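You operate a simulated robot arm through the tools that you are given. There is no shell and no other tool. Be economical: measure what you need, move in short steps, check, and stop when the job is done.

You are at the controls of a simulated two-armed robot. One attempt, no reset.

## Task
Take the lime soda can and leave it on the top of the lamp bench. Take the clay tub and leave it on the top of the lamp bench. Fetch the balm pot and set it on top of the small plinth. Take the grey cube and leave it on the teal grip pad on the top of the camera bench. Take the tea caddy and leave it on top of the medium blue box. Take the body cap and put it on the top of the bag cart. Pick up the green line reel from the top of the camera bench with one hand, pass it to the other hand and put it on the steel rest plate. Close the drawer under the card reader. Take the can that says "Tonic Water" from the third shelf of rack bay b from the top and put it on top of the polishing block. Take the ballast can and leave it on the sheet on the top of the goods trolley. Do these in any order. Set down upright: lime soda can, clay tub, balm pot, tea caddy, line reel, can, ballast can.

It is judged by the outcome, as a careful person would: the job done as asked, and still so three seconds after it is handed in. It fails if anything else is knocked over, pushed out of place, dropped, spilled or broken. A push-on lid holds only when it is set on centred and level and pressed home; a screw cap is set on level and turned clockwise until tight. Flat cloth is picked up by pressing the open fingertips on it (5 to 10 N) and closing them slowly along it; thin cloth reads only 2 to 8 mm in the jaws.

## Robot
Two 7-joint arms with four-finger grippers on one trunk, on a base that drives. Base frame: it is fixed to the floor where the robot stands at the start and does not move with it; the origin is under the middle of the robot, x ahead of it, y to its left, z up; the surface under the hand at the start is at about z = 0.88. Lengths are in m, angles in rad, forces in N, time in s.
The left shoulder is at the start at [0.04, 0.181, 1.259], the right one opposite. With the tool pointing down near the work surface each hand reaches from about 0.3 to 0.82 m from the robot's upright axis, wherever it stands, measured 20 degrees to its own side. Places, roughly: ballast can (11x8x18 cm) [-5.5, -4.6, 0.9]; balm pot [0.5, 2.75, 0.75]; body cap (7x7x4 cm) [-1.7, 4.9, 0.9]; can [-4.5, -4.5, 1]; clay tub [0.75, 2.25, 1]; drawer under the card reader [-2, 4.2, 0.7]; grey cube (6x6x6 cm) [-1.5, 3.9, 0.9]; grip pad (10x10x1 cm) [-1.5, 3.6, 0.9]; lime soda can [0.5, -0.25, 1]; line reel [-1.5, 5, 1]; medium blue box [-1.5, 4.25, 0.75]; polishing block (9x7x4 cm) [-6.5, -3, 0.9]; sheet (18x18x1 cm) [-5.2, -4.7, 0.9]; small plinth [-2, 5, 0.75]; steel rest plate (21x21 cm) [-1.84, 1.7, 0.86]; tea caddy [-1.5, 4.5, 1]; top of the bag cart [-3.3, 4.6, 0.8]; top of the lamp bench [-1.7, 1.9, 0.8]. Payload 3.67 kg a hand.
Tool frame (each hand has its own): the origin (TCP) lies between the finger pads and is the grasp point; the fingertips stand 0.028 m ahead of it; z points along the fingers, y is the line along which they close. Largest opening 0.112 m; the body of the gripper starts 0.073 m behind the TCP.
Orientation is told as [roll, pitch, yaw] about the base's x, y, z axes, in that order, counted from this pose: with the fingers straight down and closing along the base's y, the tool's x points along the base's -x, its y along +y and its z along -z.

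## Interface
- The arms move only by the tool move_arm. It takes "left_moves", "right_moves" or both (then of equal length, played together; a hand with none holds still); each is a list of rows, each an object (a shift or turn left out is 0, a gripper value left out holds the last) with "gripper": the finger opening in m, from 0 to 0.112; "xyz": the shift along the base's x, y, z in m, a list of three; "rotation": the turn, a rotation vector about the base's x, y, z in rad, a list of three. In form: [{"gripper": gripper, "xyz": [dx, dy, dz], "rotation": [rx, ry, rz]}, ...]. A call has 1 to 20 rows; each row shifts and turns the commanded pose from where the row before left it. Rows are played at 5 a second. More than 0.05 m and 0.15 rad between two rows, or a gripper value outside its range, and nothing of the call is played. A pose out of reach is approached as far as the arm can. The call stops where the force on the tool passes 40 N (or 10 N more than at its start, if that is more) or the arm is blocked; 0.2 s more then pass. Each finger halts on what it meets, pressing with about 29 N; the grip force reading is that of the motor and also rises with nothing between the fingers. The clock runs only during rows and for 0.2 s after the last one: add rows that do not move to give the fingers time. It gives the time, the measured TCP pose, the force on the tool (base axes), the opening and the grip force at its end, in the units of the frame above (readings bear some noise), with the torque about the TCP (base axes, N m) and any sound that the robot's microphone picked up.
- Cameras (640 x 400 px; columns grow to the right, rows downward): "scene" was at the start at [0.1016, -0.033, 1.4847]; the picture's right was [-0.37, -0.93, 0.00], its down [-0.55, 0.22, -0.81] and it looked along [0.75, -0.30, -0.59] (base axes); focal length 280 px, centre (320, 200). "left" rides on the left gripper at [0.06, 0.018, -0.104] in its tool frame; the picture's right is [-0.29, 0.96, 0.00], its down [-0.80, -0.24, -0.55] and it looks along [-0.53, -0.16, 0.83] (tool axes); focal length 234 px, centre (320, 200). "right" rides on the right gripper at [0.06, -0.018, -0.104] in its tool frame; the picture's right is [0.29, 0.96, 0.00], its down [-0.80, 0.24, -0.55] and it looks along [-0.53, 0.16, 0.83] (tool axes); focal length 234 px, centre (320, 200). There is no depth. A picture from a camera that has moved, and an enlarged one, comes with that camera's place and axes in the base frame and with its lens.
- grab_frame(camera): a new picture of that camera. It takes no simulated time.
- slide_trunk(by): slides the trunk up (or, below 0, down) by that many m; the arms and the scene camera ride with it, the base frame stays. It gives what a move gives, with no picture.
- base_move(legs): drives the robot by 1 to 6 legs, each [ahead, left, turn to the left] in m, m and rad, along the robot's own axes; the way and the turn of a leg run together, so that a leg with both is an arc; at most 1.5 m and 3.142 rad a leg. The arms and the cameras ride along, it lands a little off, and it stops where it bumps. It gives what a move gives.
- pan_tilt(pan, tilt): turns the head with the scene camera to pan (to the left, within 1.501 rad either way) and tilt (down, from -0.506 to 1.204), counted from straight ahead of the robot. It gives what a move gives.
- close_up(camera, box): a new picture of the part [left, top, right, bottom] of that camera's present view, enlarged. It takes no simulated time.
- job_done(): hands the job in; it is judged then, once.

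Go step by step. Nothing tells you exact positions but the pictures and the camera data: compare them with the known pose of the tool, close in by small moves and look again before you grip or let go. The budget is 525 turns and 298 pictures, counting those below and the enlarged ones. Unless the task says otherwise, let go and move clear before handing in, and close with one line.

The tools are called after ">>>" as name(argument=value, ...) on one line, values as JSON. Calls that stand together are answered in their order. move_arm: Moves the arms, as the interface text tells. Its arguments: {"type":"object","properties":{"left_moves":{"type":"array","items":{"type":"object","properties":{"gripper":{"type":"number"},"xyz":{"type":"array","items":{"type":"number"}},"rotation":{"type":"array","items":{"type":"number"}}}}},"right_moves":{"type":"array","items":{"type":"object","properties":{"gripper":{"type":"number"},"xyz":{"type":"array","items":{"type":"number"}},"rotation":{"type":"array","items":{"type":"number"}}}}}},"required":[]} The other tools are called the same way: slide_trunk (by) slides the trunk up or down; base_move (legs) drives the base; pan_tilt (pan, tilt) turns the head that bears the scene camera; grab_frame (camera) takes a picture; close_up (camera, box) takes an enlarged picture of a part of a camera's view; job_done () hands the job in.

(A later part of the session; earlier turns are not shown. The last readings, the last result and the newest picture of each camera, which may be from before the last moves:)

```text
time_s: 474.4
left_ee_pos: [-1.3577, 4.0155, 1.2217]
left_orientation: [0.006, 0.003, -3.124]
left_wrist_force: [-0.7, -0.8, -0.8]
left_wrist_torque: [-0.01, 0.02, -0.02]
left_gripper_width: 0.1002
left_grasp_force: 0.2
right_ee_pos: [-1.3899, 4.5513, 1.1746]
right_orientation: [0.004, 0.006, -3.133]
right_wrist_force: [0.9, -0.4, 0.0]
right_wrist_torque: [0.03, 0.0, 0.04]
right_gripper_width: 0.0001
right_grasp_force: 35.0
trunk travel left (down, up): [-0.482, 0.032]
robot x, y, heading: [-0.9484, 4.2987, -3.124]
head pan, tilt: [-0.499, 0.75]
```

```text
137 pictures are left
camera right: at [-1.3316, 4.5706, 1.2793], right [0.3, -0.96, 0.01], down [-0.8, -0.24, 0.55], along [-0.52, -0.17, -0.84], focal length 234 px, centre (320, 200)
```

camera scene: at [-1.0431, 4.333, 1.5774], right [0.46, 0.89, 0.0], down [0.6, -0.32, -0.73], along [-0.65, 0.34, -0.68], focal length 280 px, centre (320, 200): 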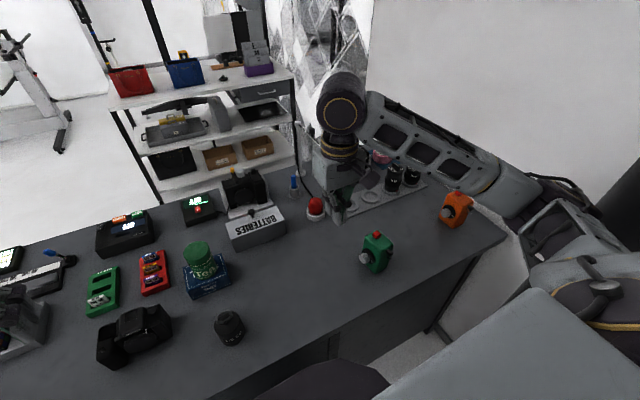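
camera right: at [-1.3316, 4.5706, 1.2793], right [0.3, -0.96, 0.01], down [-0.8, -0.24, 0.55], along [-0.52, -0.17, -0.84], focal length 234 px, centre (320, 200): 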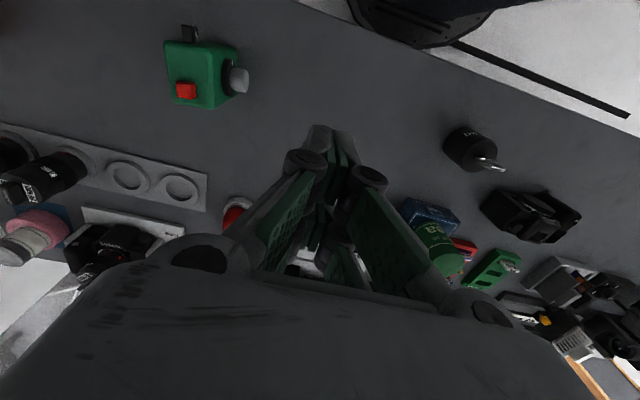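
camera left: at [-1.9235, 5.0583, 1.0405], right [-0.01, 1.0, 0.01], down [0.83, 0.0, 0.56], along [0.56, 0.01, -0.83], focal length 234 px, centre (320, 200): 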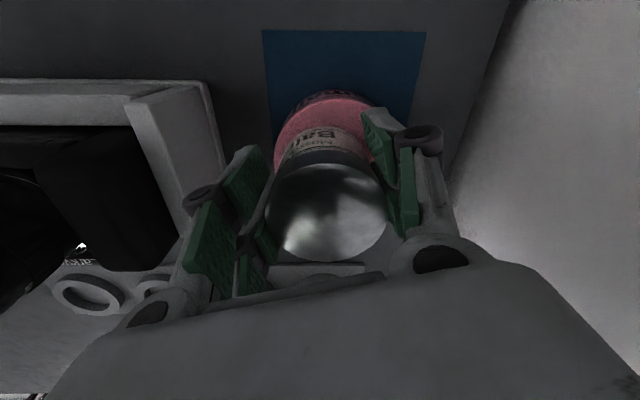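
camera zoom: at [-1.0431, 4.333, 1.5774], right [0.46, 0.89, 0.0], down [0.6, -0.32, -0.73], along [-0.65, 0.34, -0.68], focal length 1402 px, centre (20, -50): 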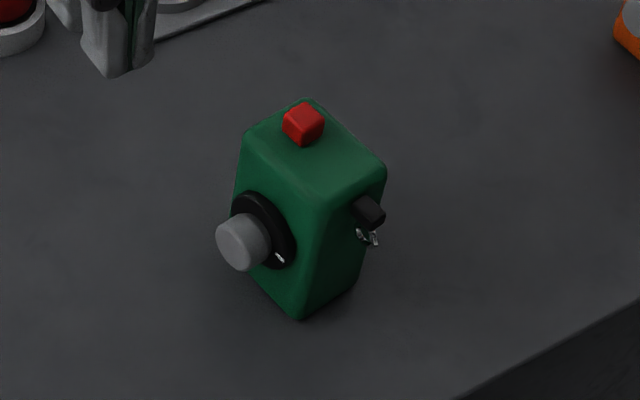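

The reel is ~57×44×118 mm, centre (-1.398, 4.697), with its knob on the -y face at mid-height. The right hand will grip the ±y faces above the knob. I move over it.

>>> move_arm(right_moves=[{"xyz": [0, 0.045, 0], "gripper": 0.075}, {"xyz": [0, 0.045, 0]}, {"xyz": [-0.008, 0.045, 0]}, {"xyz": [0, 0.011, 0], "rotation": [0, 0, 0.1]}, {"xyz": [0, 0, -0.04]}, {"xyz": [0, 0, -0.03]}, {}])

>>> grab_frame(camera="right")

>>> close_up(camera="scene", box=[330, 170, 450, 290])

```text
time_s: 476.1
left_ee_pos: [-1.3569, 4.0161, 1.2212]
left_orientation: [0.006, 0.001, -3.124]
left_wrist_force: [-0.2, 0.7, 0.5]
left_wrist_torque: [0.02, 0.01, -0.01]
left_gripper_width: 0.0999
left_grasp_force: 0.0
right_ee_pos: [-1.397, 4.697, 1.1048]
right_orientation: [0.001, 0.006, -3.035]
right_wrist_force: [-0.8, 0.4, 1.4]
right_wrist_torque: [-0.01, -0.03, 0.01]
right_gripper_width: 0.0751
right_grasp_force: 0.1
trunk travel left (down, up): [-0.482, 0.032]
robot x, y, heading: [-0.9471, 4.2968, -3.123]
head pan, tilt: [-0.499, 0.75]
```

```text
136 pictures are left
camera right: at [-1.3413, 4.7221, 1.209], right [0.39, -0.92, 0.0], down [-0.77, -0.32, 0.55], along [-0.5, -0.22, -0.84], focal length 234 px, centre (320, 200)
```

right: 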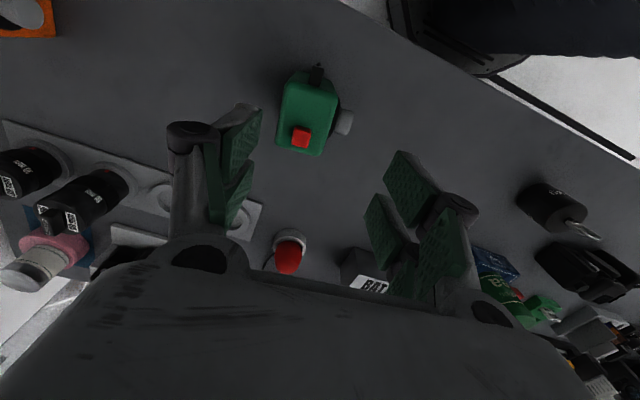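

```text
3.33 times, centred on (390, 230) of scene
camera zoom: at [-1.0427, 4.3323, 1.5774], right [0.46, 0.89, 0.0], down [0.6, -0.32, -0.73], along [-0.65, 0.34, -0.68], focal length 935 px, centre (87, 100)
```

zoom: 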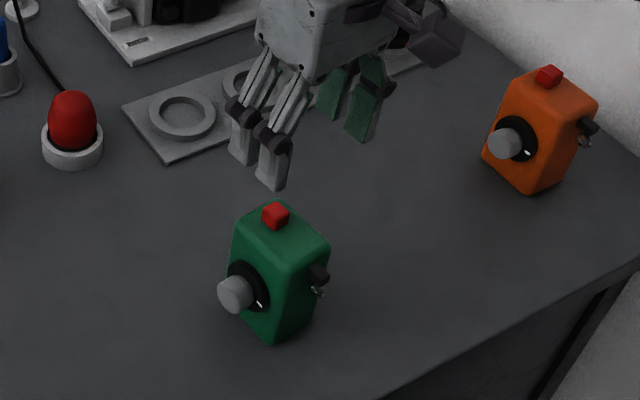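

Aligned. I descend to grip the top 2.5 cm above the knob.

>>> move_arm(right_moves=[{"xyz": [0.004, 0.005, -0.04]}, {"xyz": [0, 0, -0.045]}, {"xyz": [0, 0, -0.03]}, {}])

>>> grab_frame(camera="right")

>>> close_up(camera="scene", box=[330, 190, 430, 290])

```text
time_s: 477.1
left_ee_pos: [-1.3563, 4.0155, 1.2208]
left_orientation: [0.006, 0.0, -3.124]
left_wrist_force: [0.4, 0.2, -1.2]
left_wrist_torque: [-0.01, 0.0, -0.03]
left_gripper_width: 0.0997
left_grasp_force: 0.1
right_ee_pos: [-1.3945, 4.7028, 0.9896]
right_orientation: [0.0, 0.008, -3.032]
right_wrist_force: [0.3, 1.0, 0.9]
right_wrist_torque: [0.01, 0.01, 0.02]
right_gripper_width: 0.0752
right_grasp_force: 0.1
trunk travel left (down, up): [-0.482, 0.032]
robot x, y, heading: [-0.9501, 4.2915, -3.124]
head pan, tilt: [-0.499, 0.75]
```

```text
134 pictures are left
camera right: at [-1.3382, 4.7269, 1.0934], right [0.39, -0.92, 0.0], down [-0.77, -0.32, 0.55], along [-0.5, -0.22, -0.84], focal length 234 px, centre (320, 200)
```

right: 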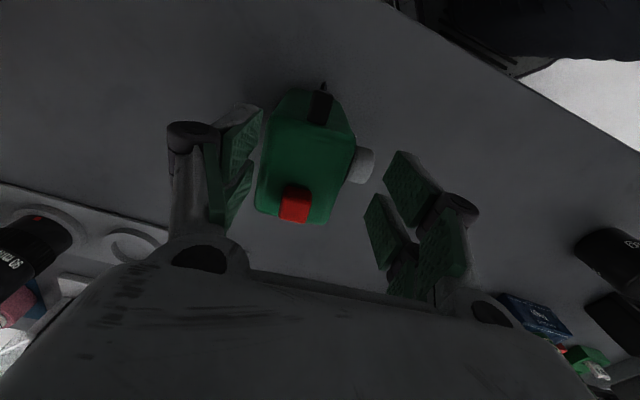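

```text
4.00 times, centred on (380, 240) of scene
camera zoom: at [-1.0427, 4.3326, 1.5774], right [0.46, 0.89, 0.0], down [0.6, -0.32, -0.73], along [-0.65, 0.34, -0.68], focal length 1122 px, centre (80, 40)
```

zoom: 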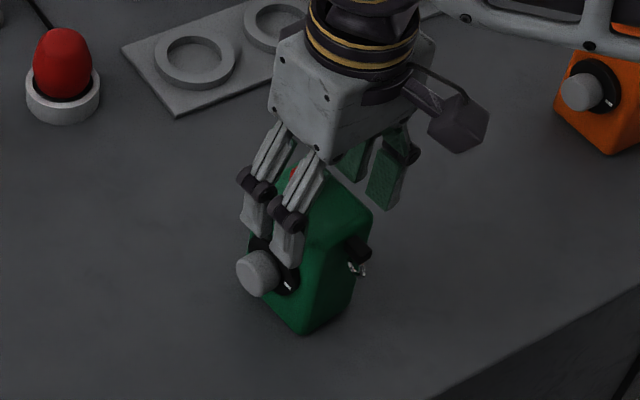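

>>> move_arm(right_moves=[{"xyz": [-0.002, 0.006, 0]}, {"gripper": 0.06}, {"gripper": 0.045}, {"gripper": 0.03}, {}, {}])

>>> grab_frame(camera="right")

```text
time_s: 478.4
left_ee_pos: [-1.3552, 4.0137, 1.2211]
left_orientation: [0.006, -0.001, -3.124]
left_wrist_force: [-0.6, -0.4, -0.6]
left_wrist_torque: [-0.03, 0.03, 0.01]
left_gripper_width: 0.0997
left_grasp_force: 0.0
right_ee_pos: [-1.3974, 4.707, 0.9932]
right_orientation: [-0.001, 0.001, -3.034]
right_wrist_force: [-4.8, 3.6, 27.4]
right_wrist_torque: [0.45, 0.36, 0.0]
right_gripper_width: 0.0311
right_grasp_force: 0.2
trunk travel left (down, up): [-0.482, 0.032]
robot x, y, heading: [-0.9492, 4.2971, -3.128]
head pan, tilt: [-0.499, 0.75]
```

```text
132 pictures are left
camera right: at [-1.3398, 4.7321, 1.0961], right [0.39, -0.92, 0.0], down [-0.77, -0.32, 0.55], along [-0.51, -0.22, -0.83], focal length 234 px, centre (320, 200)
```

right: 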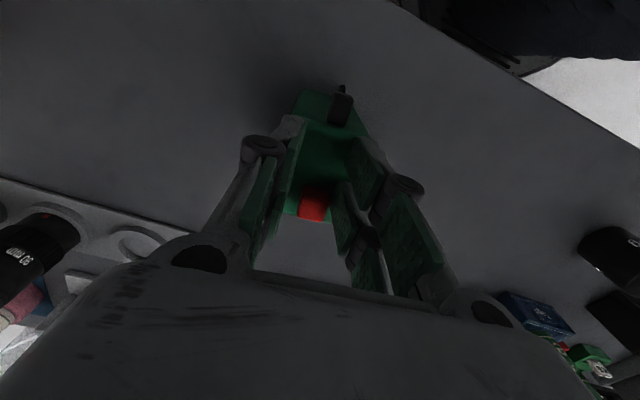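

The fingers closed on the rounded top edge: the reel's top is lower than I thought (~0.963). I open, and regrip 25 mm lower.

>>> move_arm(right_moves=[{"xyz": [0, 0, 0.01]}, {"gripper": 0.055}, {"gripper": 0.075}, {}, {}])

>>> grab_frame(camera="right")

>>> close_up(camera="scene", box=[330, 190, 430, 290])

```text
time_s: 479.6
left_ee_pos: [-1.3564, 4.0154, 1.2213]
left_orientation: [0.009, -0.001, -3.126]
left_wrist_force: [0.1, 0.3, 0.0]
left_wrist_torque: [0.0, 0.01, 0.01]
left_gripper_width: 0.1002
left_grasp_force: 0.1
right_ee_pos: [-1.3956, 4.7079, 0.9999]
right_orientation: [0.003, 0.007, -3.033]
right_wrist_force: [-0.2, -0.6, -0.8]
right_wrist_torque: [0.03, 0.01, 0.02]
right_gripper_width: 0.0749
right_grasp_force: 0.0
trunk travel left (down, up): [-0.482, 0.032]
robot x, y, heading: [-0.948, 4.2946, -3.127]
head pan, tilt: [-0.499, 0.75]
```

```text
131 pictures are left
camera right: at [-1.3395, 4.7325, 1.1049], right [0.39, -0.92, 0.0], down [-0.77, -0.32, 0.55], along [-0.5, -0.22, -0.84], focal length 234 px, centre (320, 200)
```

right: 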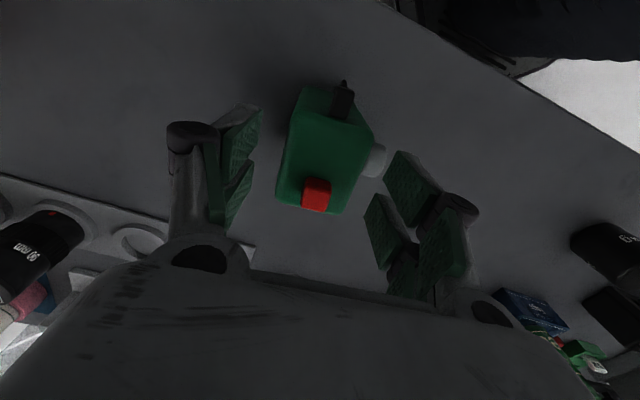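

```text
4.00 times, centred on (380, 240) of scene
camera zoom: at [-1.0427, 4.3324, 1.5774], right [0.46, 0.89, 0.0], down [0.6, -0.32, -0.73], along [-0.65, 0.34, -0.68], focal length 1122 px, centre (80, 40)
```

zoom: 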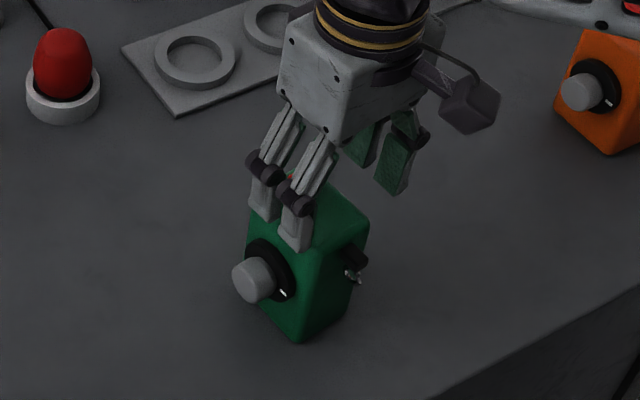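

>>> move_arm(right_moves=[{"xyz": [0, 0, -0.02]}, {"xyz": [0, 0, -0.015]}, {}, {"gripper": 0.06}, {"gripper": 0.045}, {"gripper": 0.03}, {}, {}])

>>> grab_frame(camera="right")

```text
time_s: 481.4
left_ee_pos: [-1.3566, 4.0149, 1.2193]
left_orientation: [0.009, 0.002, -3.124]
left_wrist_force: [0.5, 0.6, 0.3]
left_wrist_torque: [0.0, 0.0, -0.05]
left_gripper_width: 0.0998
left_grasp_force: 0.1
right_ee_pos: [-1.3949, 4.7088, 0.9647]
right_orientation: [0.004, 0.008, -3.034]
right_wrist_force: [0.1, -1.3, 1.2]
right_wrist_torque: [-0.24, -0.01, -0.01]
right_gripper_width: 0.0547
right_grasp_force: 29.1
trunk travel left (down, up): [-0.482, 0.032]
robot x, y, heading: [-0.9495, 4.2966, -3.122]
head pan, tilt: [-0.499, 0.75]
```

```text
129 pictures are left
camera right: at [-1.3396, 4.7335, 1.0695], right [0.39, -0.92, 0.0], down [-0.77, -0.32, 0.55], along [-0.5, -0.22, -0.84], focal length 234 px, centre (320, 200)
```

right: 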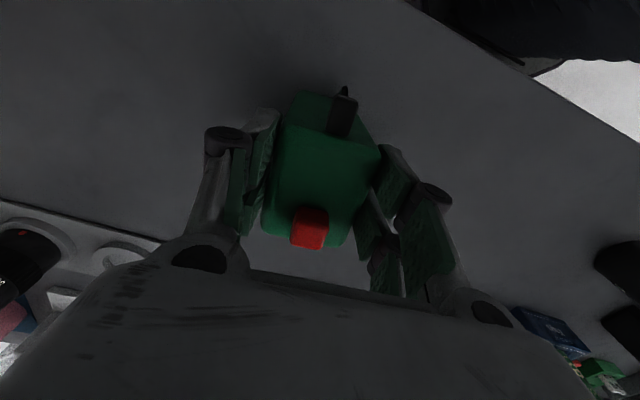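

Gripped at 55 mm. I lift slowly and inspect the hold.

>>> move_arm(right_moves=[{"xyz": [0, 0, 0.01]}, {"xyz": [0, 0, 0.02]}, {"xyz": [0, 0, 0.04]}, {"xyz": [0, 0, 0.045]}, {"xyz": [0, 0, 0.045]}, {}])

>>> close_up(camera="scene", box=[310, 130, 470, 290])

>>> grab_frame(camera="right")

```text
time_s: 482.9
left_ee_pos: [-1.3571, 4.0152, 1.2195]
left_orientation: [0.008, 0.001, -3.125]
left_wrist_force: [-0.6, 0.6, 0.2]
left_wrist_torque: [0.01, 0.02, 0.03]
left_gripper_width: 0.1
left_grasp_force: 0.1
right_ee_pos: [-1.3963, 4.7106, 1.1242]
right_orientation: [0.003, 0.007, -3.033]
right_wrist_force: [-0.6, 0.4, -1.8]
right_wrist_torque: [0.0, -0.01, 0.01]
right_gripper_width: 0.0546
right_grasp_force: 28.7
trunk travel left (down, up): [-0.482, 0.032]
robot x, y, heading: [-0.9479, 4.2956, -3.121]
head pan, tilt: [-0.499, 0.75]
```

```text
2.50 times, centred on (390, 210) of scene
camera zoom: at [-1.0435, 4.333, 1.5773], right [0.46, 0.89, 0.0], down [0.6, -0.32, -0.73], along [-0.65, 0.34, -0.68], focal length 701 px, centre (145, 175)
```

zoom: 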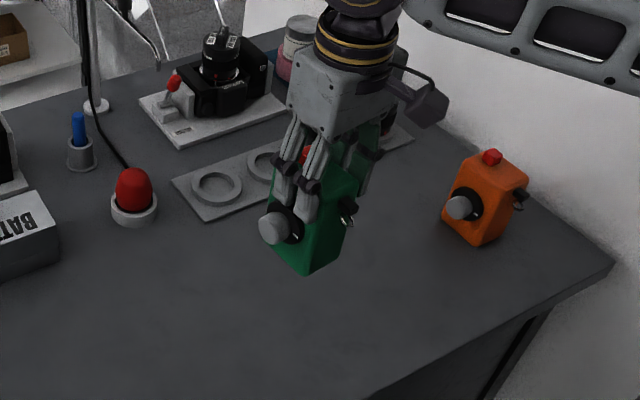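

```text
127 pictures are left
camera right: at [-1.3406, 4.7345, 1.228], right [0.39, -0.92, 0.01], down [-0.77, -0.32, 0.55], along [-0.5, -0.22, -0.84], focal length 234 px, centre (320, 200)
```

right: 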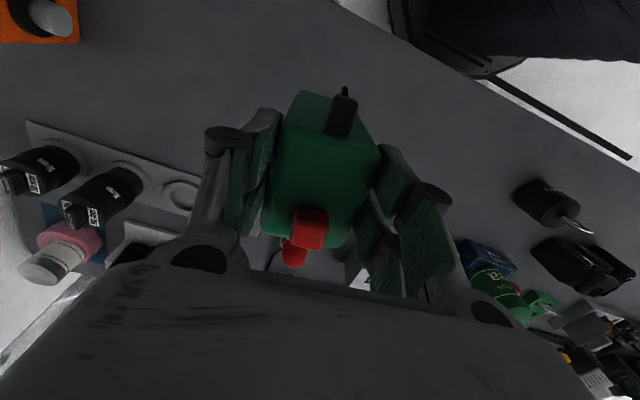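

Reel held well and upright. I back away from the bench for the handover, and bring the reel near the centre.

>>> base_move(legs=[[-0.4, 0, 0]])

>>> move_arm(left_moves=[{"rotation": [0, 0, 0.143]}, {"rotation": [0, 0, 0.143]}, {"rotation": [0, 0, 0.143]}, {"rotation": [0, 0, 0.143]}, {"rotation": [0, 0, 0.143]}, {"rotation": [0, 0, 0.143]}, {"rotation": [0, 0, 0.143]}, {"rotation": [0, 0, 0.143]}, {"rotation": [0, 0, 0.143]}, {"rotation": [0, 0, 0.143]}, {"rotation": [0, 0, 0.12]}, {}], right_moves=[{"xyz": [0, -0.04, 0.01]}, {"xyz": [0, -0.04, 0.01]}, {"xyz": [0, -0.04, 0.0]}, {"xyz": [0, -0.04, 0.0]}, {"xyz": [0, -0.04, 0.0]}, {"xyz": [0, -0.04, 0.0]}, {"xyz": [0, -0.04, 0.0]}, {}, {}, {}, {}, {}])

```text
time_s: 485.4
left_ee_pos: [-0.9488, 4.0219, 1.2214]
left_orientation: [0.006, 0.001, -3.12]
left_wrist_force: [1.2, -0.5, 0.4]
left_wrist_torque: [-0.01, -0.04, 0.0]
left_gripper_width: 0.0997
left_grasp_force: 0.0
right_ee_pos: [-0.9903, 4.7173, 1.1214]
right_orientation: [0.005, 0.007, -3.031]
right_wrist_force: [-0.1, -0.5, -1.1]
right_wrist_torque: [0.0, -0.06, 0.0]
right_gripper_width: 0.0546
right_grasp_force: 29.3
trunk travel left (down, up): [-0.482, 0.032]
robot x, y, heading: [-0.5452, 4.307, -3.118]
head pan, tilt: [-0.499, 0.75]
```

```text
time_s: 488.0
left_ee_pos: [-0.9486, 4.0215, 1.221]
left_orientation: [0.006, 0.0, -1.568]
left_wrist_force: [-0.2, -0.4, 0.0]
left_wrist_torque: [-0.01, -0.01, 0.0]
left_gripper_width: 0.0999
left_grasp_force: 0.0
right_ee_pos: [-0.9895, 4.4354, 1.1453]
right_orientation: [0.003, 0.009, -3.031]
right_wrist_force: [0.9, -0.6, -1.3]
right_wrist_torque: [0.04, 0.0, -0.01]
right_gripper_width: 0.0547
right_grasp_force: 28.9
trunk travel left (down, up): [-0.482, 0.032]
robot x, y, heading: [-0.5384, 4.3039, -3.126]
head pan, tilt: [-0.499, 0.75]
```

>>> move_arm(left_moves=[{"rotation": [0.143, 0, 0]}, {"rotation": [0.143, 0, 0]}, {"rotation": [0.143, 0, 0]}, {"rotation": [0.143, 0, 0]}, {"rotation": [0.143, 0, 0]}, {"rotation": [0.143, 0, 0]}, {"rotation": [0.143, 0, 0]}, {"rotation": [0.143, 0, 0]}, {"rotation": [0.143, 0, 0]}, {"rotation": [0.143, 0, 0]}, {"rotation": [0.141, 0, 0]}, {}, {}])

>>> pan_tilt(pan=0.1, tilt=0.6)

>>> grab_frame(camera="scene")

>>> grab_frame(camera="left")

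```text
time_s: 490.8
left_ee_pos: [-0.9488, 4.021, 1.221]
left_orientation: [3.107, 1.567, 1.528]
left_wrist_force: [1.0, 0.7, 0.2]
left_wrist_torque: [0.02, 0.05, 0.01]
left_gripper_width: 0.0999
left_grasp_force: 0.1
right_ee_pos: [-0.9893, 4.4347, 1.1451]
right_orientation: [0.004, 0.007, -3.03]
right_wrist_force: [0.1, -0.8, -2.3]
right_wrist_torque: [-0.02, -0.03, -0.03]
right_gripper_width: 0.0546
right_grasp_force: 29.2
trunk travel left (down, up): [-0.482, 0.032]
robot x, y, heading: [-0.5431, 4.3034, -3.12]
head pan, tilt: [-0.499, 0.75]
```

```text
time_s: 491.8
left_ee_pos: [-0.9476, 4.0215, 1.2199]
left_orientation: [2.958, 1.571, 1.379]
left_wrist_force: [0.5, 0.7, 0.6]
left_wrist_torque: [-0.02, 0.02, -0.02]
left_gripper_width: 0.1
left_grasp_force: 0.1
right_ee_pos: [-0.9888, 4.4358, 1.1464]
right_orientation: [0.003, 0.007, -3.03]
right_wrist_force: [0.0, -0.3, -1.8]
right_wrist_torque: [0.01, 0.0, 0.0]
right_gripper_width: 0.0546
right_grasp_force: 29.2
trunk travel left (down, up): [-0.482, 0.032]
robot x, y, heading: [-0.5409, 4.3061, -3.125]
head pan, tilt: [0.099, 0.6]
```

```text
126 pictures are left
camera scene: at [-0.6498, 4.2914, 1.5902], right [-0.12, 0.99, 0.0], down [0.56, 0.07, -0.82], along [-0.82, -0.1, -0.57], focal length 280 px, centre (320, 200)
```

scene: 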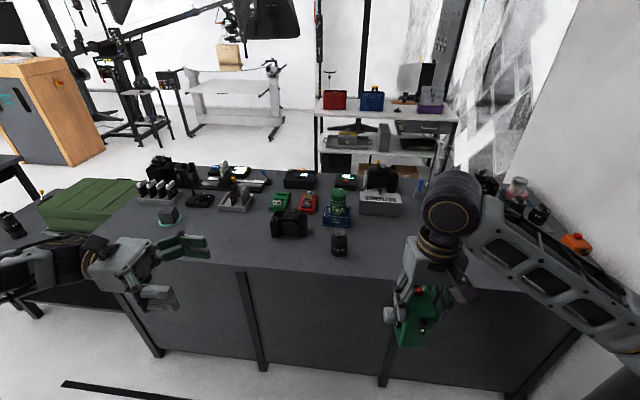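

```text
125 pictures are left
camera left: at [-0.9324, 3.9175, 1.2794], right [0.96, -0.01, -0.29], down [-0.24, -0.55, -0.8], along [-0.15, 0.83, -0.53], focal length 234 px, centre (320, 200)
```

left: 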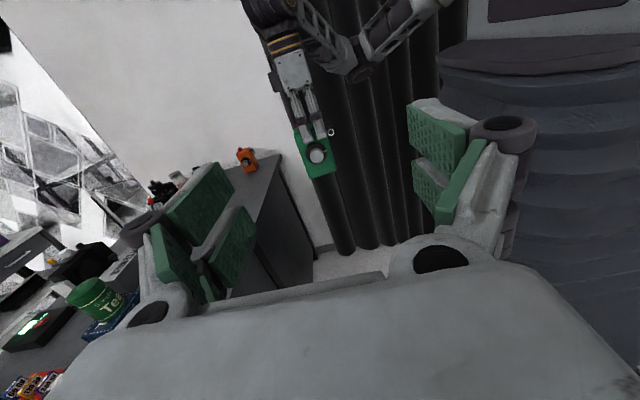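

The left hand now points sideways at the reel. I align height and yaw, then approach partway.

>>> move_arm(left_moves=[{"xyz": [0, 0, -0.044], "rotation": [0, 0, 0.055]}, {"xyz": [0, 0, -0.044], "rotation": [0, 0, 0.055]}, {"xyz": [0, 0, -0.044]}, {"xyz": [-0.0, 0.045, 0]}, {"xyz": [-0.0, 0.045, 0]}, {"xyz": [-0.005, 0.045, 0]}, {"xyz": [-0.005, 0.045, 0]}, {"xyz": [-0.005, 0.045, 0]}, {}])

>>> grab_frame(camera="left")

>>> grab_frame(camera="scene")

```text
time_s: 493.8
left_ee_pos: [-0.9648, 4.2473, 1.0888]
left_orientation: [-2.747, 1.57, 2.068]
left_wrist_force: [0.1, 0.2, -0.6]
left_wrist_torque: [-0.01, 0.02, 0.03]
left_gripper_width: 0.1
left_grasp_force: 0.1
right_ee_pos: [-0.9888, 4.4348, 1.1455]
right_orientation: [0.0, 0.007, -3.03]
right_wrist_force: [0.3, -0.8, -2.2]
right_wrist_torque: [0.0, -0.01, -0.01]
right_gripper_width: 0.0547
right_grasp_force: 29.3
trunk travel left (down, up): [-0.482, 0.032]
robot x, y, heading: [-0.5395, 4.3037, -3.118]
head pan, tilt: [0.099, 0.6]
```

```text
124 pictures are left
camera left: at [-0.9377, 4.1454, 1.1473], right [0.95, 0.1, -0.29], down [-0.18, -0.58, -0.8], along [-0.24, 0.81, -0.53], focal length 234 px, centre (320, 200)
```

left: 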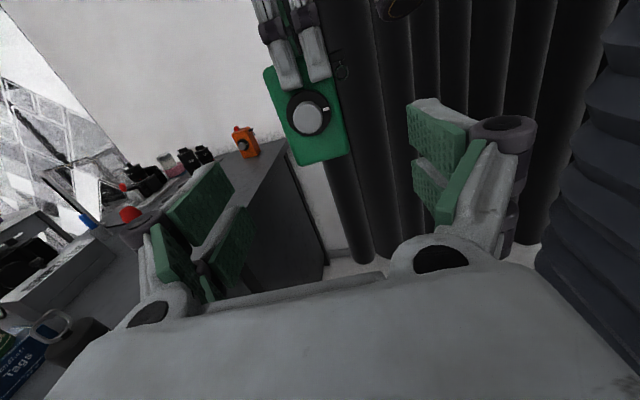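

```text
123 pictures are left
camera scene: at [-0.6496, 4.2902, 1.5903], right [-0.12, 0.99, 0.0], down [0.56, 0.07, -0.82], along [-0.82, -0.1, -0.57], focal length 280 px, centre (320, 200)
```

scene: 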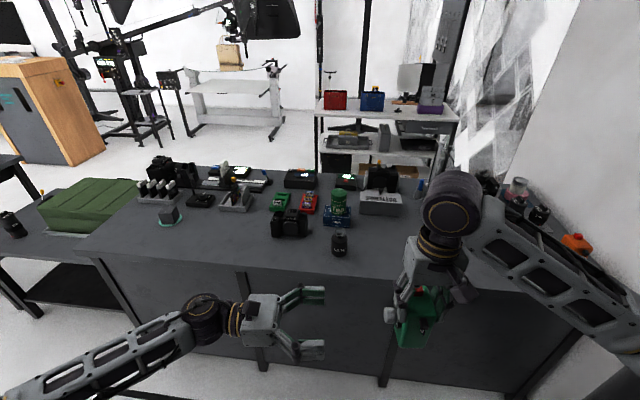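

>>> move_arm(left_moves=[{"xyz": [-0.008, 0.035, 0]}, {"xyz": [-0.007, 0.035, 0]}, {"xyz": [-0.006, 0.035, 0]}, {}])

>>> grab_frame(camera="left")

>>> close_up(camera="scene", box=[280, 200, 520, 390])

```text
time_s: 494.8
left_ee_pos: [-0.984, 4.3526, 1.0884]
left_orientation: [3.026, 1.57, 1.561]
left_wrist_force: [0.3, -0.1, -0.5]
left_wrist_torque: [0.0, 0.01, -0.02]
left_gripper_width: 0.0999
left_grasp_force: 0.1
right_ee_pos: [-0.9889, 4.4358, 1.1457]
right_orientation: [0.004, 0.006, -3.03]
right_wrist_force: [-0.4, 0.3, -1.9]
right_wrist_torque: [0.02, 0.02, -0.03]
right_gripper_width: 0.0545
right_grasp_force: 29.0
trunk travel left (down, up): [-0.482, 0.032]
robot x, y, heading: [-0.5409, 4.3017, -3.117]
head pan, tilt: [0.099, 0.6]
```

```text
122 pictures are left
camera left: at [-0.9574, 4.2503, 1.1475], right [0.95, 0.1, -0.29], down [-0.18, -0.58, -0.8], along [-0.24, 0.81, -0.53], focal length 234 px, centre (320, 200)
```

left: 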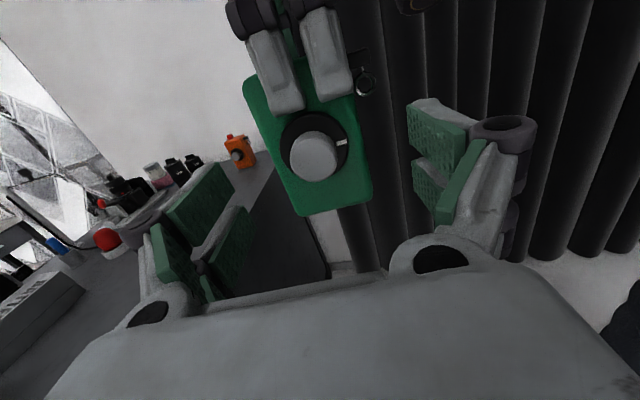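

```text
2.11 times, centred on (400, 295) of scene
camera zoom: at [-0.6499, 4.2909, 1.5902], right [-0.12, 0.99, 0.0], down [0.56, 0.07, -0.82], along [-0.82, -0.1, -0.57], focal length 590 px, centre (152, 0)
```

zoom: 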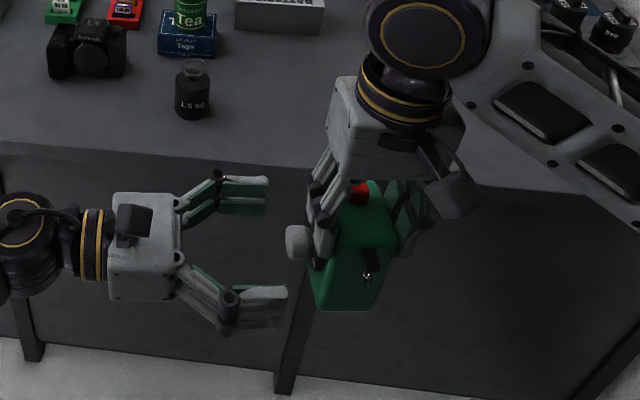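

>>> move_arm(left_moves=[{"xyz": [-0.003, 0.025, 0]}, {"xyz": [-0.002, 0.025, 0]}, {"xyz": [0, 0.022, 0]}, {}])

>>> grab_frame(camera="left")

>>> close_up(camera="scene", box=[280, 200, 520, 390])

```text
time_s: 495.8
left_ee_pos: [-0.9903, 4.4253, 1.0893]
left_orientation: [2.924, 1.572, 1.457]
left_wrist_force: [0.5, 0.3, 0.4]
left_wrist_torque: [0.0, -0.02, -0.02]
left_gripper_width: 0.1
left_grasp_force: 0.0
right_ee_pos: [-0.9904, 4.4351, 1.1458]
right_orientation: [0.003, 0.007, -3.03]
right_wrist_force: [-0.1, -0.1, -1.8]
right_wrist_torque: [0.03, -0.01, -0.01]
right_gripper_width: 0.0545
right_grasp_force: 28.9
trunk travel left (down, up): [-0.482, 0.032]
robot x, y, heading: [-0.5396, 4.3007, -3.119]
head pan, tilt: [0.099, 0.6]
```

```text
120 pictures are left
camera left: at [-0.9631, 4.323, 1.148], right [0.95, 0.1, -0.29], down [-0.18, -0.58, -0.8], along [-0.24, 0.81, -0.53], focal length 234 px, centre (320, 200)
```

left: 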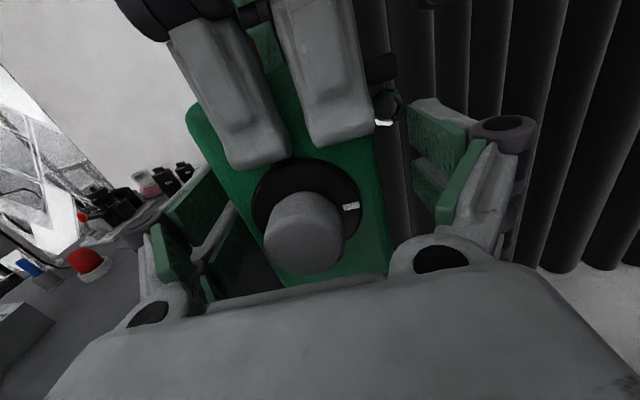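

```text
2.11 times, centred on (400, 295) of scene
camera zoom: at [-0.65, 4.2911, 1.5902], right [-0.12, 0.99, 0.0], down [0.56, 0.07, -0.82], along [-0.82, -0.1, -0.57], focal length 590 px, centre (152, 0)
```

zoom: 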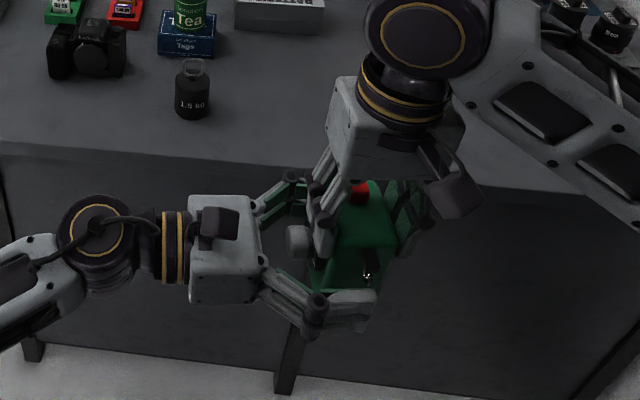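

Fingers straddle the body; I shift 12 mm to centre, then close the left hand.

>>> move_arm(left_moves=[{"xyz": [-0.011, -0.001, 0]}, {"gripper": 0.085}, {"gripper": 0.07}, {"gripper": 0.055}, {"gripper": 0.045}, {}, {}])

>>> grab_frame(camera="left")

```text
time_s: 497.4
left_ee_pos: [-1.001, 4.4226, 1.0879]
left_orientation: [0.362, 1.569, -1.111]
left_wrist_force: [26.2, -9.2, -4.8]
left_wrist_torque: [0.18, 0.99, -0.7]
left_gripper_width: 0.0898
left_grasp_force: 28.6
right_ee_pos: [-0.9896, 4.4363, 1.1457]
right_orientation: [0.003, 0.007, -3.031]
right_wrist_force: [-25.5, 9.7, 6.0]
right_wrist_torque: [0.27, 0.45, 0.26]
right_gripper_width: 0.0549
right_grasp_force: 29.1
trunk travel left (down, up): [-0.482, 0.032]
robot x, y, heading: [-0.5427, 4.3004, -3.123]
head pan, tilt: [0.099, 0.6]
```

```text
118 pictures are left
camera left: at [-0.9737, 4.3213, 1.1469], right [0.95, 0.1, -0.29], down [-0.18, -0.58, -0.8], along [-0.24, 0.81, -0.53], focal length 234 px, centre (320, 200)
```

left: 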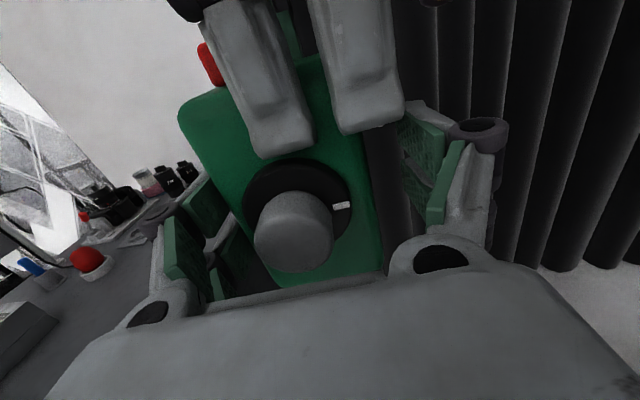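

The upper prong met the right fingertip. I reopen, lower the left hand ~12 mm with a slight downward tilt, and close again.

>>> move_arm(left_moves=[{"gripper": 0.1}, {}, {"xyz": [0.002, 0, -0.006], "rotation": [-0.06, 0, 0]}, {"xyz": [0, 0.002, -0.006], "rotation": [-0.06, 0, 0]}, {}])

>>> grab_frame(camera="left")

```text
time_s: 498.6
left_ee_pos: [-0.9989, 4.4264, 1.077]
left_orientation: [-0.103, 1.451, -1.567]
left_wrist_force: [0.3, -1.3, -0.1]
left_wrist_torque: [-0.01, 0.04, 0.0]
left_gripper_width: 0.1001
left_grasp_force: 0.0
right_ee_pos: [-0.9889, 4.4352, 1.1453]
right_orientation: [0.006, 0.007, -3.029]
right_wrist_force: [0.6, 0.2, -1.7]
right_wrist_torque: [0.0, -0.02, -0.03]
right_gripper_width: 0.0547
right_grasp_force: 28.6
trunk travel left (down, up): [-0.482, 0.032]
robot x, y, heading: [-0.5393, 4.304, -3.123]
head pan, tilt: [0.099, 0.6]
```

```text
117 pictures are left
camera left: at [-0.9713, 4.3319, 1.1471], right [0.95, 0.06, -0.3], down [-0.18, -0.67, -0.72], along [-0.24, 0.74, -0.62], focal length 234 px, centre (320, 200)
```

left: 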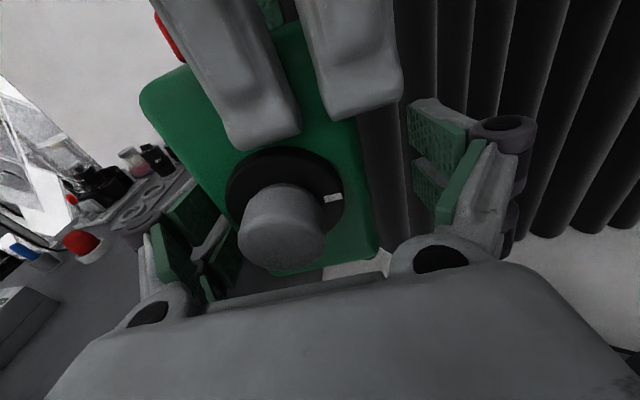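

>>> move_arm(left_moves=[{"xyz": [-0.008, 0, -0.002]}, {"gripper": 0.085}, {"gripper": 0.07}, {"gripper": 0.055}, {"gripper": 0.045}, {}, {}])

>>> grab_frame(camera="left")

```text
time_s: 500.2
left_ee_pos: [-1.0089, 4.4235, 1.0743]
left_orientation: [-0.096, 1.45, -1.561]
left_wrist_force: [-22.6, -10.4, -2.8]
left_wrist_torque: [0.36, -0.74, 0.49]
left_gripper_width: 0.0699
left_grasp_force: 29.4
right_ee_pos: [-0.9879, 4.4352, 1.1456]
right_orientation: [0.002, 0.007, -3.031]
right_wrist_force: [21.7, 10.4, 2.3]
right_wrist_torque: [0.26, -0.79, -0.42]
right_gripper_width: 0.0548
right_grasp_force: 29.2
trunk travel left (down, up): [-0.482, 0.032]
robot x, y, heading: [-0.5406, 4.2997, -3.122]
head pan, tilt: [0.099, 0.6]
```

```text
116 pictures are left
camera left: at [-0.9809, 4.3304, 1.1448], right [0.95, 0.07, -0.3], down [-0.18, -0.67, -0.72], along [-0.25, 0.74, -0.62], focal length 234 px, centre (320, 200)
```

left: 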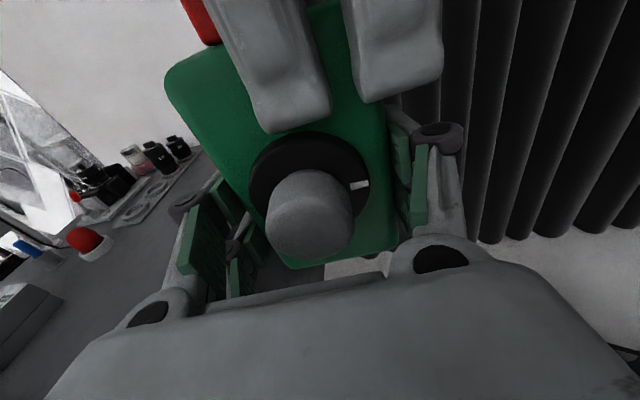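

>>> move_arm(left_moves=[{"xyz": [-0.003, 0, 0]}, {"xyz": [-0.002, 0, 0]}, {}, {}])

```text
time_s: 501.2
left_ee_pos: [-1.0101, 4.4237, 1.0746]
left_orientation: [-0.092, 1.451, -1.564]
left_wrist_force: [5.1, -18.2, 3.3]
left_wrist_torque: [0.39, 0.02, -0.06]
left_gripper_width: 0.0698
left_grasp_force: 28.9
right_ee_pos: [-0.9872, 4.4353, 1.146]
right_orientation: [0.001, 0.006, -3.033]
right_wrist_force: [-4.6, 18.8, -4.9]
right_wrist_torque: [0.89, 0.22, -0.34]
right_gripper_width: 0.0551
right_grasp_force: 28.9
trunk travel left (down, up): [-0.482, 0.032]
robot x, y, heading: [-0.5397, 4.3054, -3.127]
head pan, tilt: [0.099, 0.6]
```

>>> close_up(camera="scene", box=[330, 240, 490, 370])

>>> grab_frame(camera="right")

```text
3.08 times, centred on (410, 305) of scene
camera zoom: at [-0.65, 4.2913, 1.5902], right [-0.12, 0.99, 0.0], down [0.56, 0.07, -0.82], along [-0.82, -0.1, -0.57], focal length 863 px, centre (43, -123)
```

zoom: 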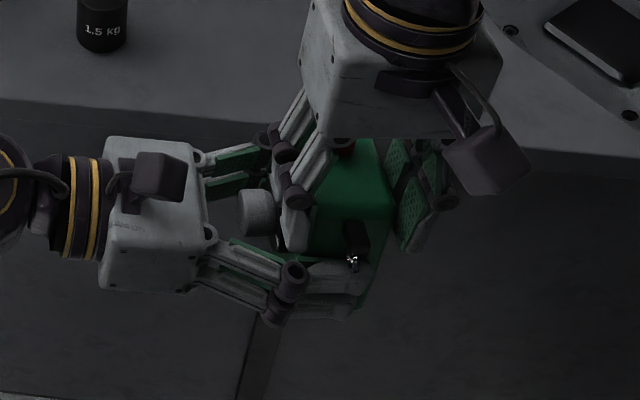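

```text
114 pictures are left
camera right: at [-0.9333, 4.4606, 1.2503], right [0.39, -0.92, 0.0], down [-0.77, -0.32, 0.55], along [-0.51, -0.22, -0.83], focal length 234 px, centre (320, 200)
```

right: 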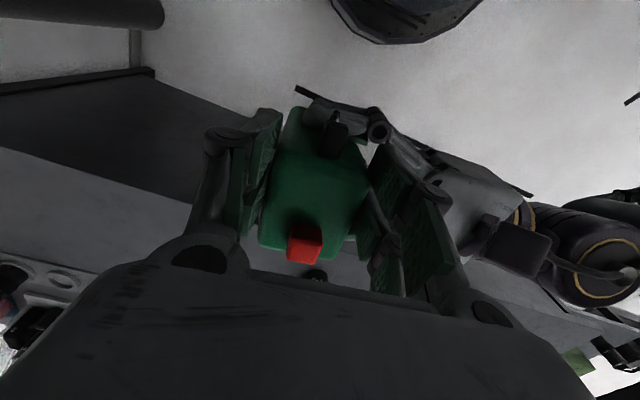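

Both hands hold the reel. I open the right slightly, rise a little, then open more and withdraw upward.

>>> move_arm(right_moves=[{"gripper": 0.06}, {"gripper": 0.064}, {}, {"xyz": [0, 0, 0.008]}, {"gripper": 0.075}, {}, {"xyz": [0, 0, 0.02]}, {"xyz": [0, 0, 0.03]}, {"xyz": [0, 0, 0.04]}, {}])

>>> grab_frame(camera="left")

>>> grab_frame(camera="scene")

```text
time_s: 503.4
left_ee_pos: [-1.0125, 4.4246, 1.074]
left_orientation: [-0.102, 1.452, -1.569]
left_wrist_force: [0.5, 0.6, -0.5]
left_wrist_torque: [-0.03, 0.01, 0.05]
left_gripper_width: 0.0697
left_grasp_force: 29.3
right_ee_pos: [-0.9901, 4.435, 1.2419]
right_orientation: [0.004, 0.005, -3.029]
right_wrist_force: [0.0, -0.9, 0.5]
right_wrist_torque: [0.0, -0.04, -0.02]
right_gripper_width: 0.0751
right_grasp_force: 0.1
trunk travel left (down, up): [-0.482, 0.032]
robot x, y, heading: [-0.5401, 4.3011, -3.118]
head pan, tilt: [0.099, 0.6]
```

```text
113 pictures are left
camera left: at [-0.9849, 4.3314, 1.1446], right [0.95, 0.06, -0.3], down [-0.18, -0.67, -0.72], along [-0.24, 0.74, -0.62], focal length 234 px, centre (320, 200)
```

left: 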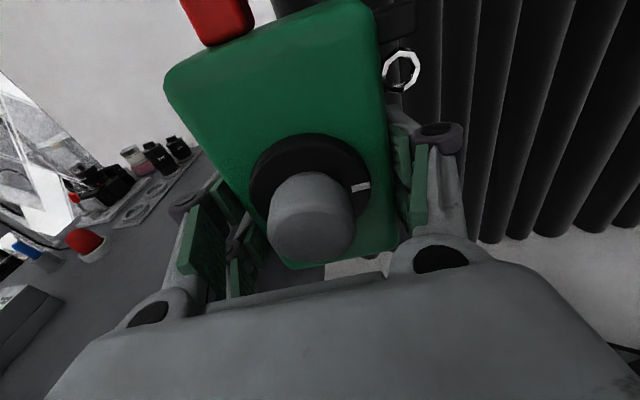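

```text
112 pictures are left
camera scene: at [-0.6501, 4.2915, 1.5902], right [-0.12, 0.99, 0.0], down [0.56, 0.07, -0.82], along [-0.82, -0.1, -0.57], focal length 280 px, centre (320, 200)
```

scene: 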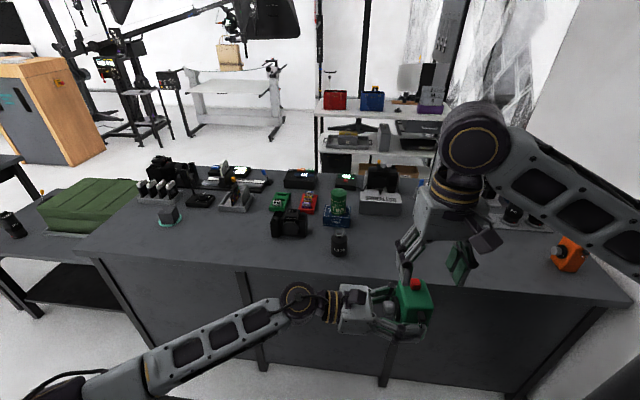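

Handover done: the left hand holds the reel. To set it on the plate from behind the lamp bench, I turn the left hand to point forward.

>>> move_arm(left_moves=[{"xyz": [0, -0.02, 0.01], "rotation": [0, 0, 0.143]}, {"xyz": [0, -0.02, 0.01], "rotation": [0, 0, 0.143]}, {"xyz": [0, -0.02, 0.01], "rotation": [0, 0, 0.143]}, {"xyz": [0, -0.02, 0.01], "rotation": [0, 0, 0.143]}, {"xyz": [0, -0.02, 0.01], "rotation": [0, 0, 0.143]}, {"xyz": [0, -0.02, 0.01], "rotation": [0, 0, 0.143]}, {"xyz": [0, -0.02, 0], "rotation": [0, 0, 0.143]}, {"xyz": [0, -0.02, 0], "rotation": [0, 0, 0.143]}, {"xyz": [0, -0.02, 0], "rotation": [0, 0, 0.143]}, {"xyz": [0, -0.02, 0], "rotation": [0, 0, 0.143]}, {"xyz": [0, -0.02, 0], "rotation": [0, 0, 0.05]}, {}], right_moves=[{"xyz": [0, 0.04, 0]}, {"xyz": [0, 0.04, 0]}, {"xyz": [0, 0.03, 0]}, {"xyz": [0, 0.03, 0]}, {}, {}, {}, {}, {}, {}, {}, {}])

>>> grab_frame(camera="scene")

```text
time_s: 505.4
left_ee_pos: [-0.9977, 4.2342, 1.1105]
left_orientation: [-1.19, 1.273, -1.553]
left_wrist_force: [-0.2, -0.4, -2.1]
left_wrist_torque: [0.0, 0.03, -0.06]
left_gripper_width: 0.0696
left_grasp_force: 28.8
left hand out of reach, approached as far as the arm can: row 9
right_ee_pos: [-0.9911, 4.5746, 1.2436]
right_orientation: [0.004, 0.006, -3.03]
right_wrist_force: [-0.1, 0.2, 1.0]
right_wrist_torque: [0.05, 0.0, 0.01]
right_gripper_width: 0.0751
right_grasp_force: 0.1
trunk travel left (down, up): [-0.482, 0.032]
robot x, y, heading: [-0.5398, 4.3032, -3.12]
head pan, tilt: [0.099, 0.6]
stopped in row 9 (left hand): the arm was blocked; the commanded pose is now the measured one
```

```text
111 pictures are left
camera scene: at [-0.6499, 4.289, 1.5908], right [-0.12, 0.99, 0.0], down [0.56, 0.07, -0.82], along [-0.82, -0.1, -0.57], focal length 280 px, centre (320, 200)
```

scene: 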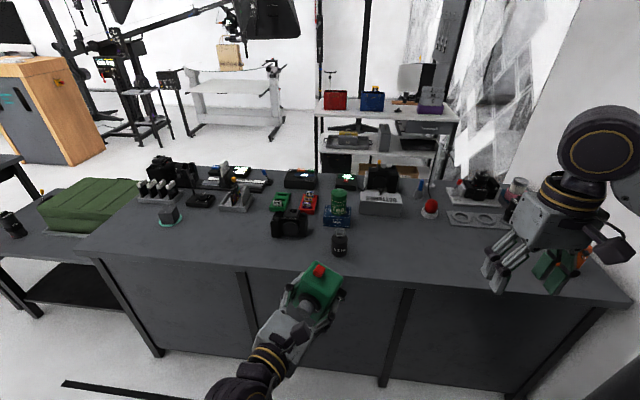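

It was blocked near the body; I move the hand farther forward and correct its roll.

>>> move_arm(left_moves=[{"xyz": [-0.04, 0, 0.01]}, {"xyz": [-0.04, 0, 0.01]}, {"xyz": [-0.03, 0, 0], "rotation": [0.139, -0.05, 0.016]}, {"rotation": [0.139, -0.05, 0.016]}, {}])

>>> grab_frame(camera="scene")

```text
time_s: 506.2
left_ee_pos: [-1.0912, 4.2222, 1.0905]
left_orientation: [-0.96, 1.242, -1.365]
left_wrist_force: [0.2, 1.3, -1.7]
left_wrist_torque: [-0.06, -0.03, 0.04]
left_gripper_width: 0.07
left_grasp_force: 28.8
right_ee_pos: [-0.9916, 4.5775, 1.2419]
right_orientation: [0.004, 0.007, -3.031]
right_wrist_force: [0.6, 0.1, 0.9]
right_wrist_torque: [0.01, 0.01, -0.02]
right_gripper_width: 0.0749
right_grasp_force: 0.0
trunk travel left (down, up): [-0.482, 0.032]
robot x, y, heading: [-0.5424, 4.3011, -3.121]
head pan, tilt: [0.099, 0.6]
stopped in row 4 (left hand): the arm was blocked; the commanded pose is now the measured one
```

```text
110 pictures are left
camera scene: at [-0.6501, 4.2918, 1.5902], right [-0.12, 0.99, 0.0], down [0.56, 0.07, -0.82], along [-0.82, -0.1, -0.57], focal length 280 px, centre (320, 200)
```

scene: 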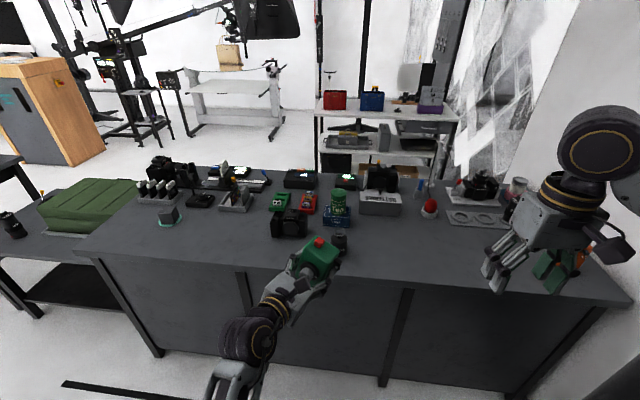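

The wrist hits its limit pointing straight ahead; a 45° direction will do just as well. I turn back 0.4 rad and undo the roll.

>>> move_arm(left_moves=[{"rotation": [0, 0, -0.14]}, {"rotation": [0, 0, -0.14]}, {"rotation": [0, 0, -0.12]}, {"rotation": [0.0955, -0.0955, 0.025]}, {"rotation": [0.0955, -0.0955, 0.025]}, {}])

>>> grab_frame(camera="scene")

```text
time_s: 507.6
left_ee_pos: [-1.0917, 4.2223, 1.0909]
left_orientation: [0.026, 1.385, -0.753]
left_wrist_force: [-0.1, -0.4, -2.0]
left_wrist_torque: [0.0, -0.01, 0.01]
left_gripper_width: 0.0702
left_grasp_force: 29.5
right_ee_pos: [-0.9908, 4.5774, 1.2421]
right_orientation: [0.005, 0.007, -3.029]
right_wrist_force: [1.1, -0.1, 0.8]
right_wrist_torque: [-0.02, -0.01, -0.05]
right_gripper_width: 0.075
right_grasp_force: 0.1
trunk travel left (down, up): [-0.482, 0.032]
robot x, y, heading: [-0.5401, 4.3071, -3.12]
head pan, tilt: [0.099, 0.6]
```

```text
109 pictures are left
camera scene: at [-0.6502, 4.2911, 1.5902], right [-0.12, 0.99, 0.0], down [0.56, 0.07, -0.82], along [-0.82, -0.1, -0.57], focal length 280 px, centre (320, 200)
```

scene: 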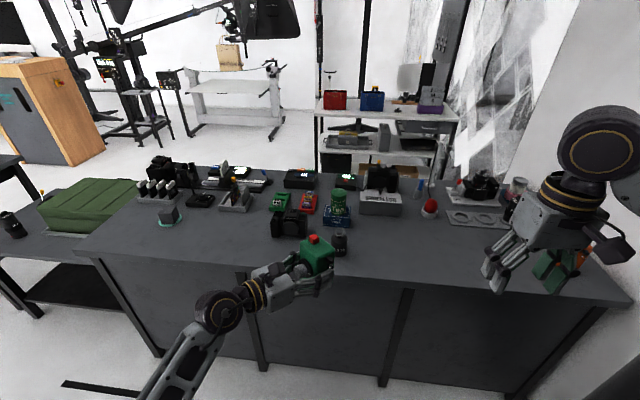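

>>> move_arm(left_moves=[{"rotation": [0.045, 0.048, 0]}, {}])

>>> close_up(camera="scene", box=[240, 200, 380, 330])

>>> grab_frame(camera="left")

```text
time_s: 508.2
left_ee_pos: [-1.0908, 4.2214, 1.09]
left_orientation: [0.009, 1.448, -0.769]
left_wrist_force: [-0.4, 0.1, -2.5]
left_wrist_torque: [-0.05, -0.04, -0.01]
left_gripper_width: 0.0699
left_grasp_force: 29.1
right_ee_pos: [-0.9911, 4.5764, 1.2418]
right_orientation: [0.003, 0.008, -3.03]
right_wrist_force: [-0.4, 0.1, 0.3]
right_wrist_torque: [-0.01, 0.0, -0.02]
right_gripper_width: 0.0749
right_grasp_force: 0.1
trunk travel left (down, up): [-0.482, 0.032]
robot x, y, heading: [-0.5441, 4.3004, -3.124]
head pan, tilt: [0.099, 0.6]
```

```text
3.08 times, centred on (310, 265) of scene
camera zoom: at [-0.6501, 4.2914, 1.5902], right [-0.12, 0.99, 0.0], down [0.56, 0.07, -0.82], along [-0.82, -0.1, -0.57], focal length 863 px, centre (351, 0)
```

zoom: 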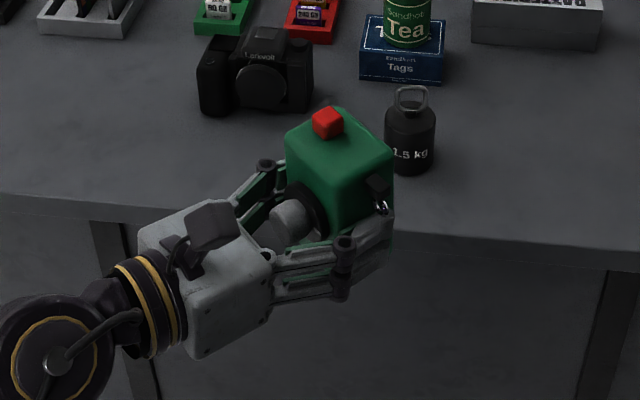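

```text
107 pictures are left
camera left: at [-1.0121, 4.1677, 1.1608], right [0.7, 0.66, -0.28], down [0.29, -0.62, -0.72], along [-0.65, 0.42, -0.63], focal length 234 px, centre (320, 200)
```

left: 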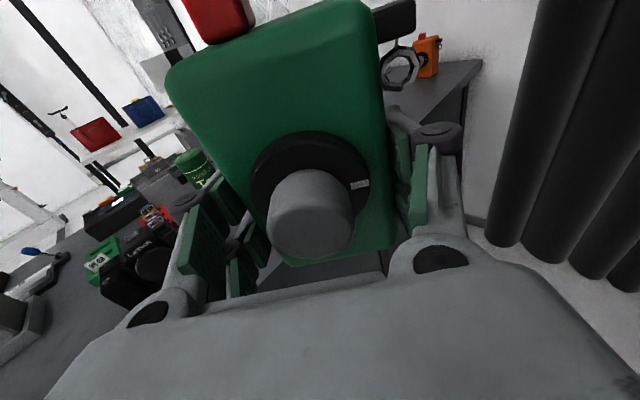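

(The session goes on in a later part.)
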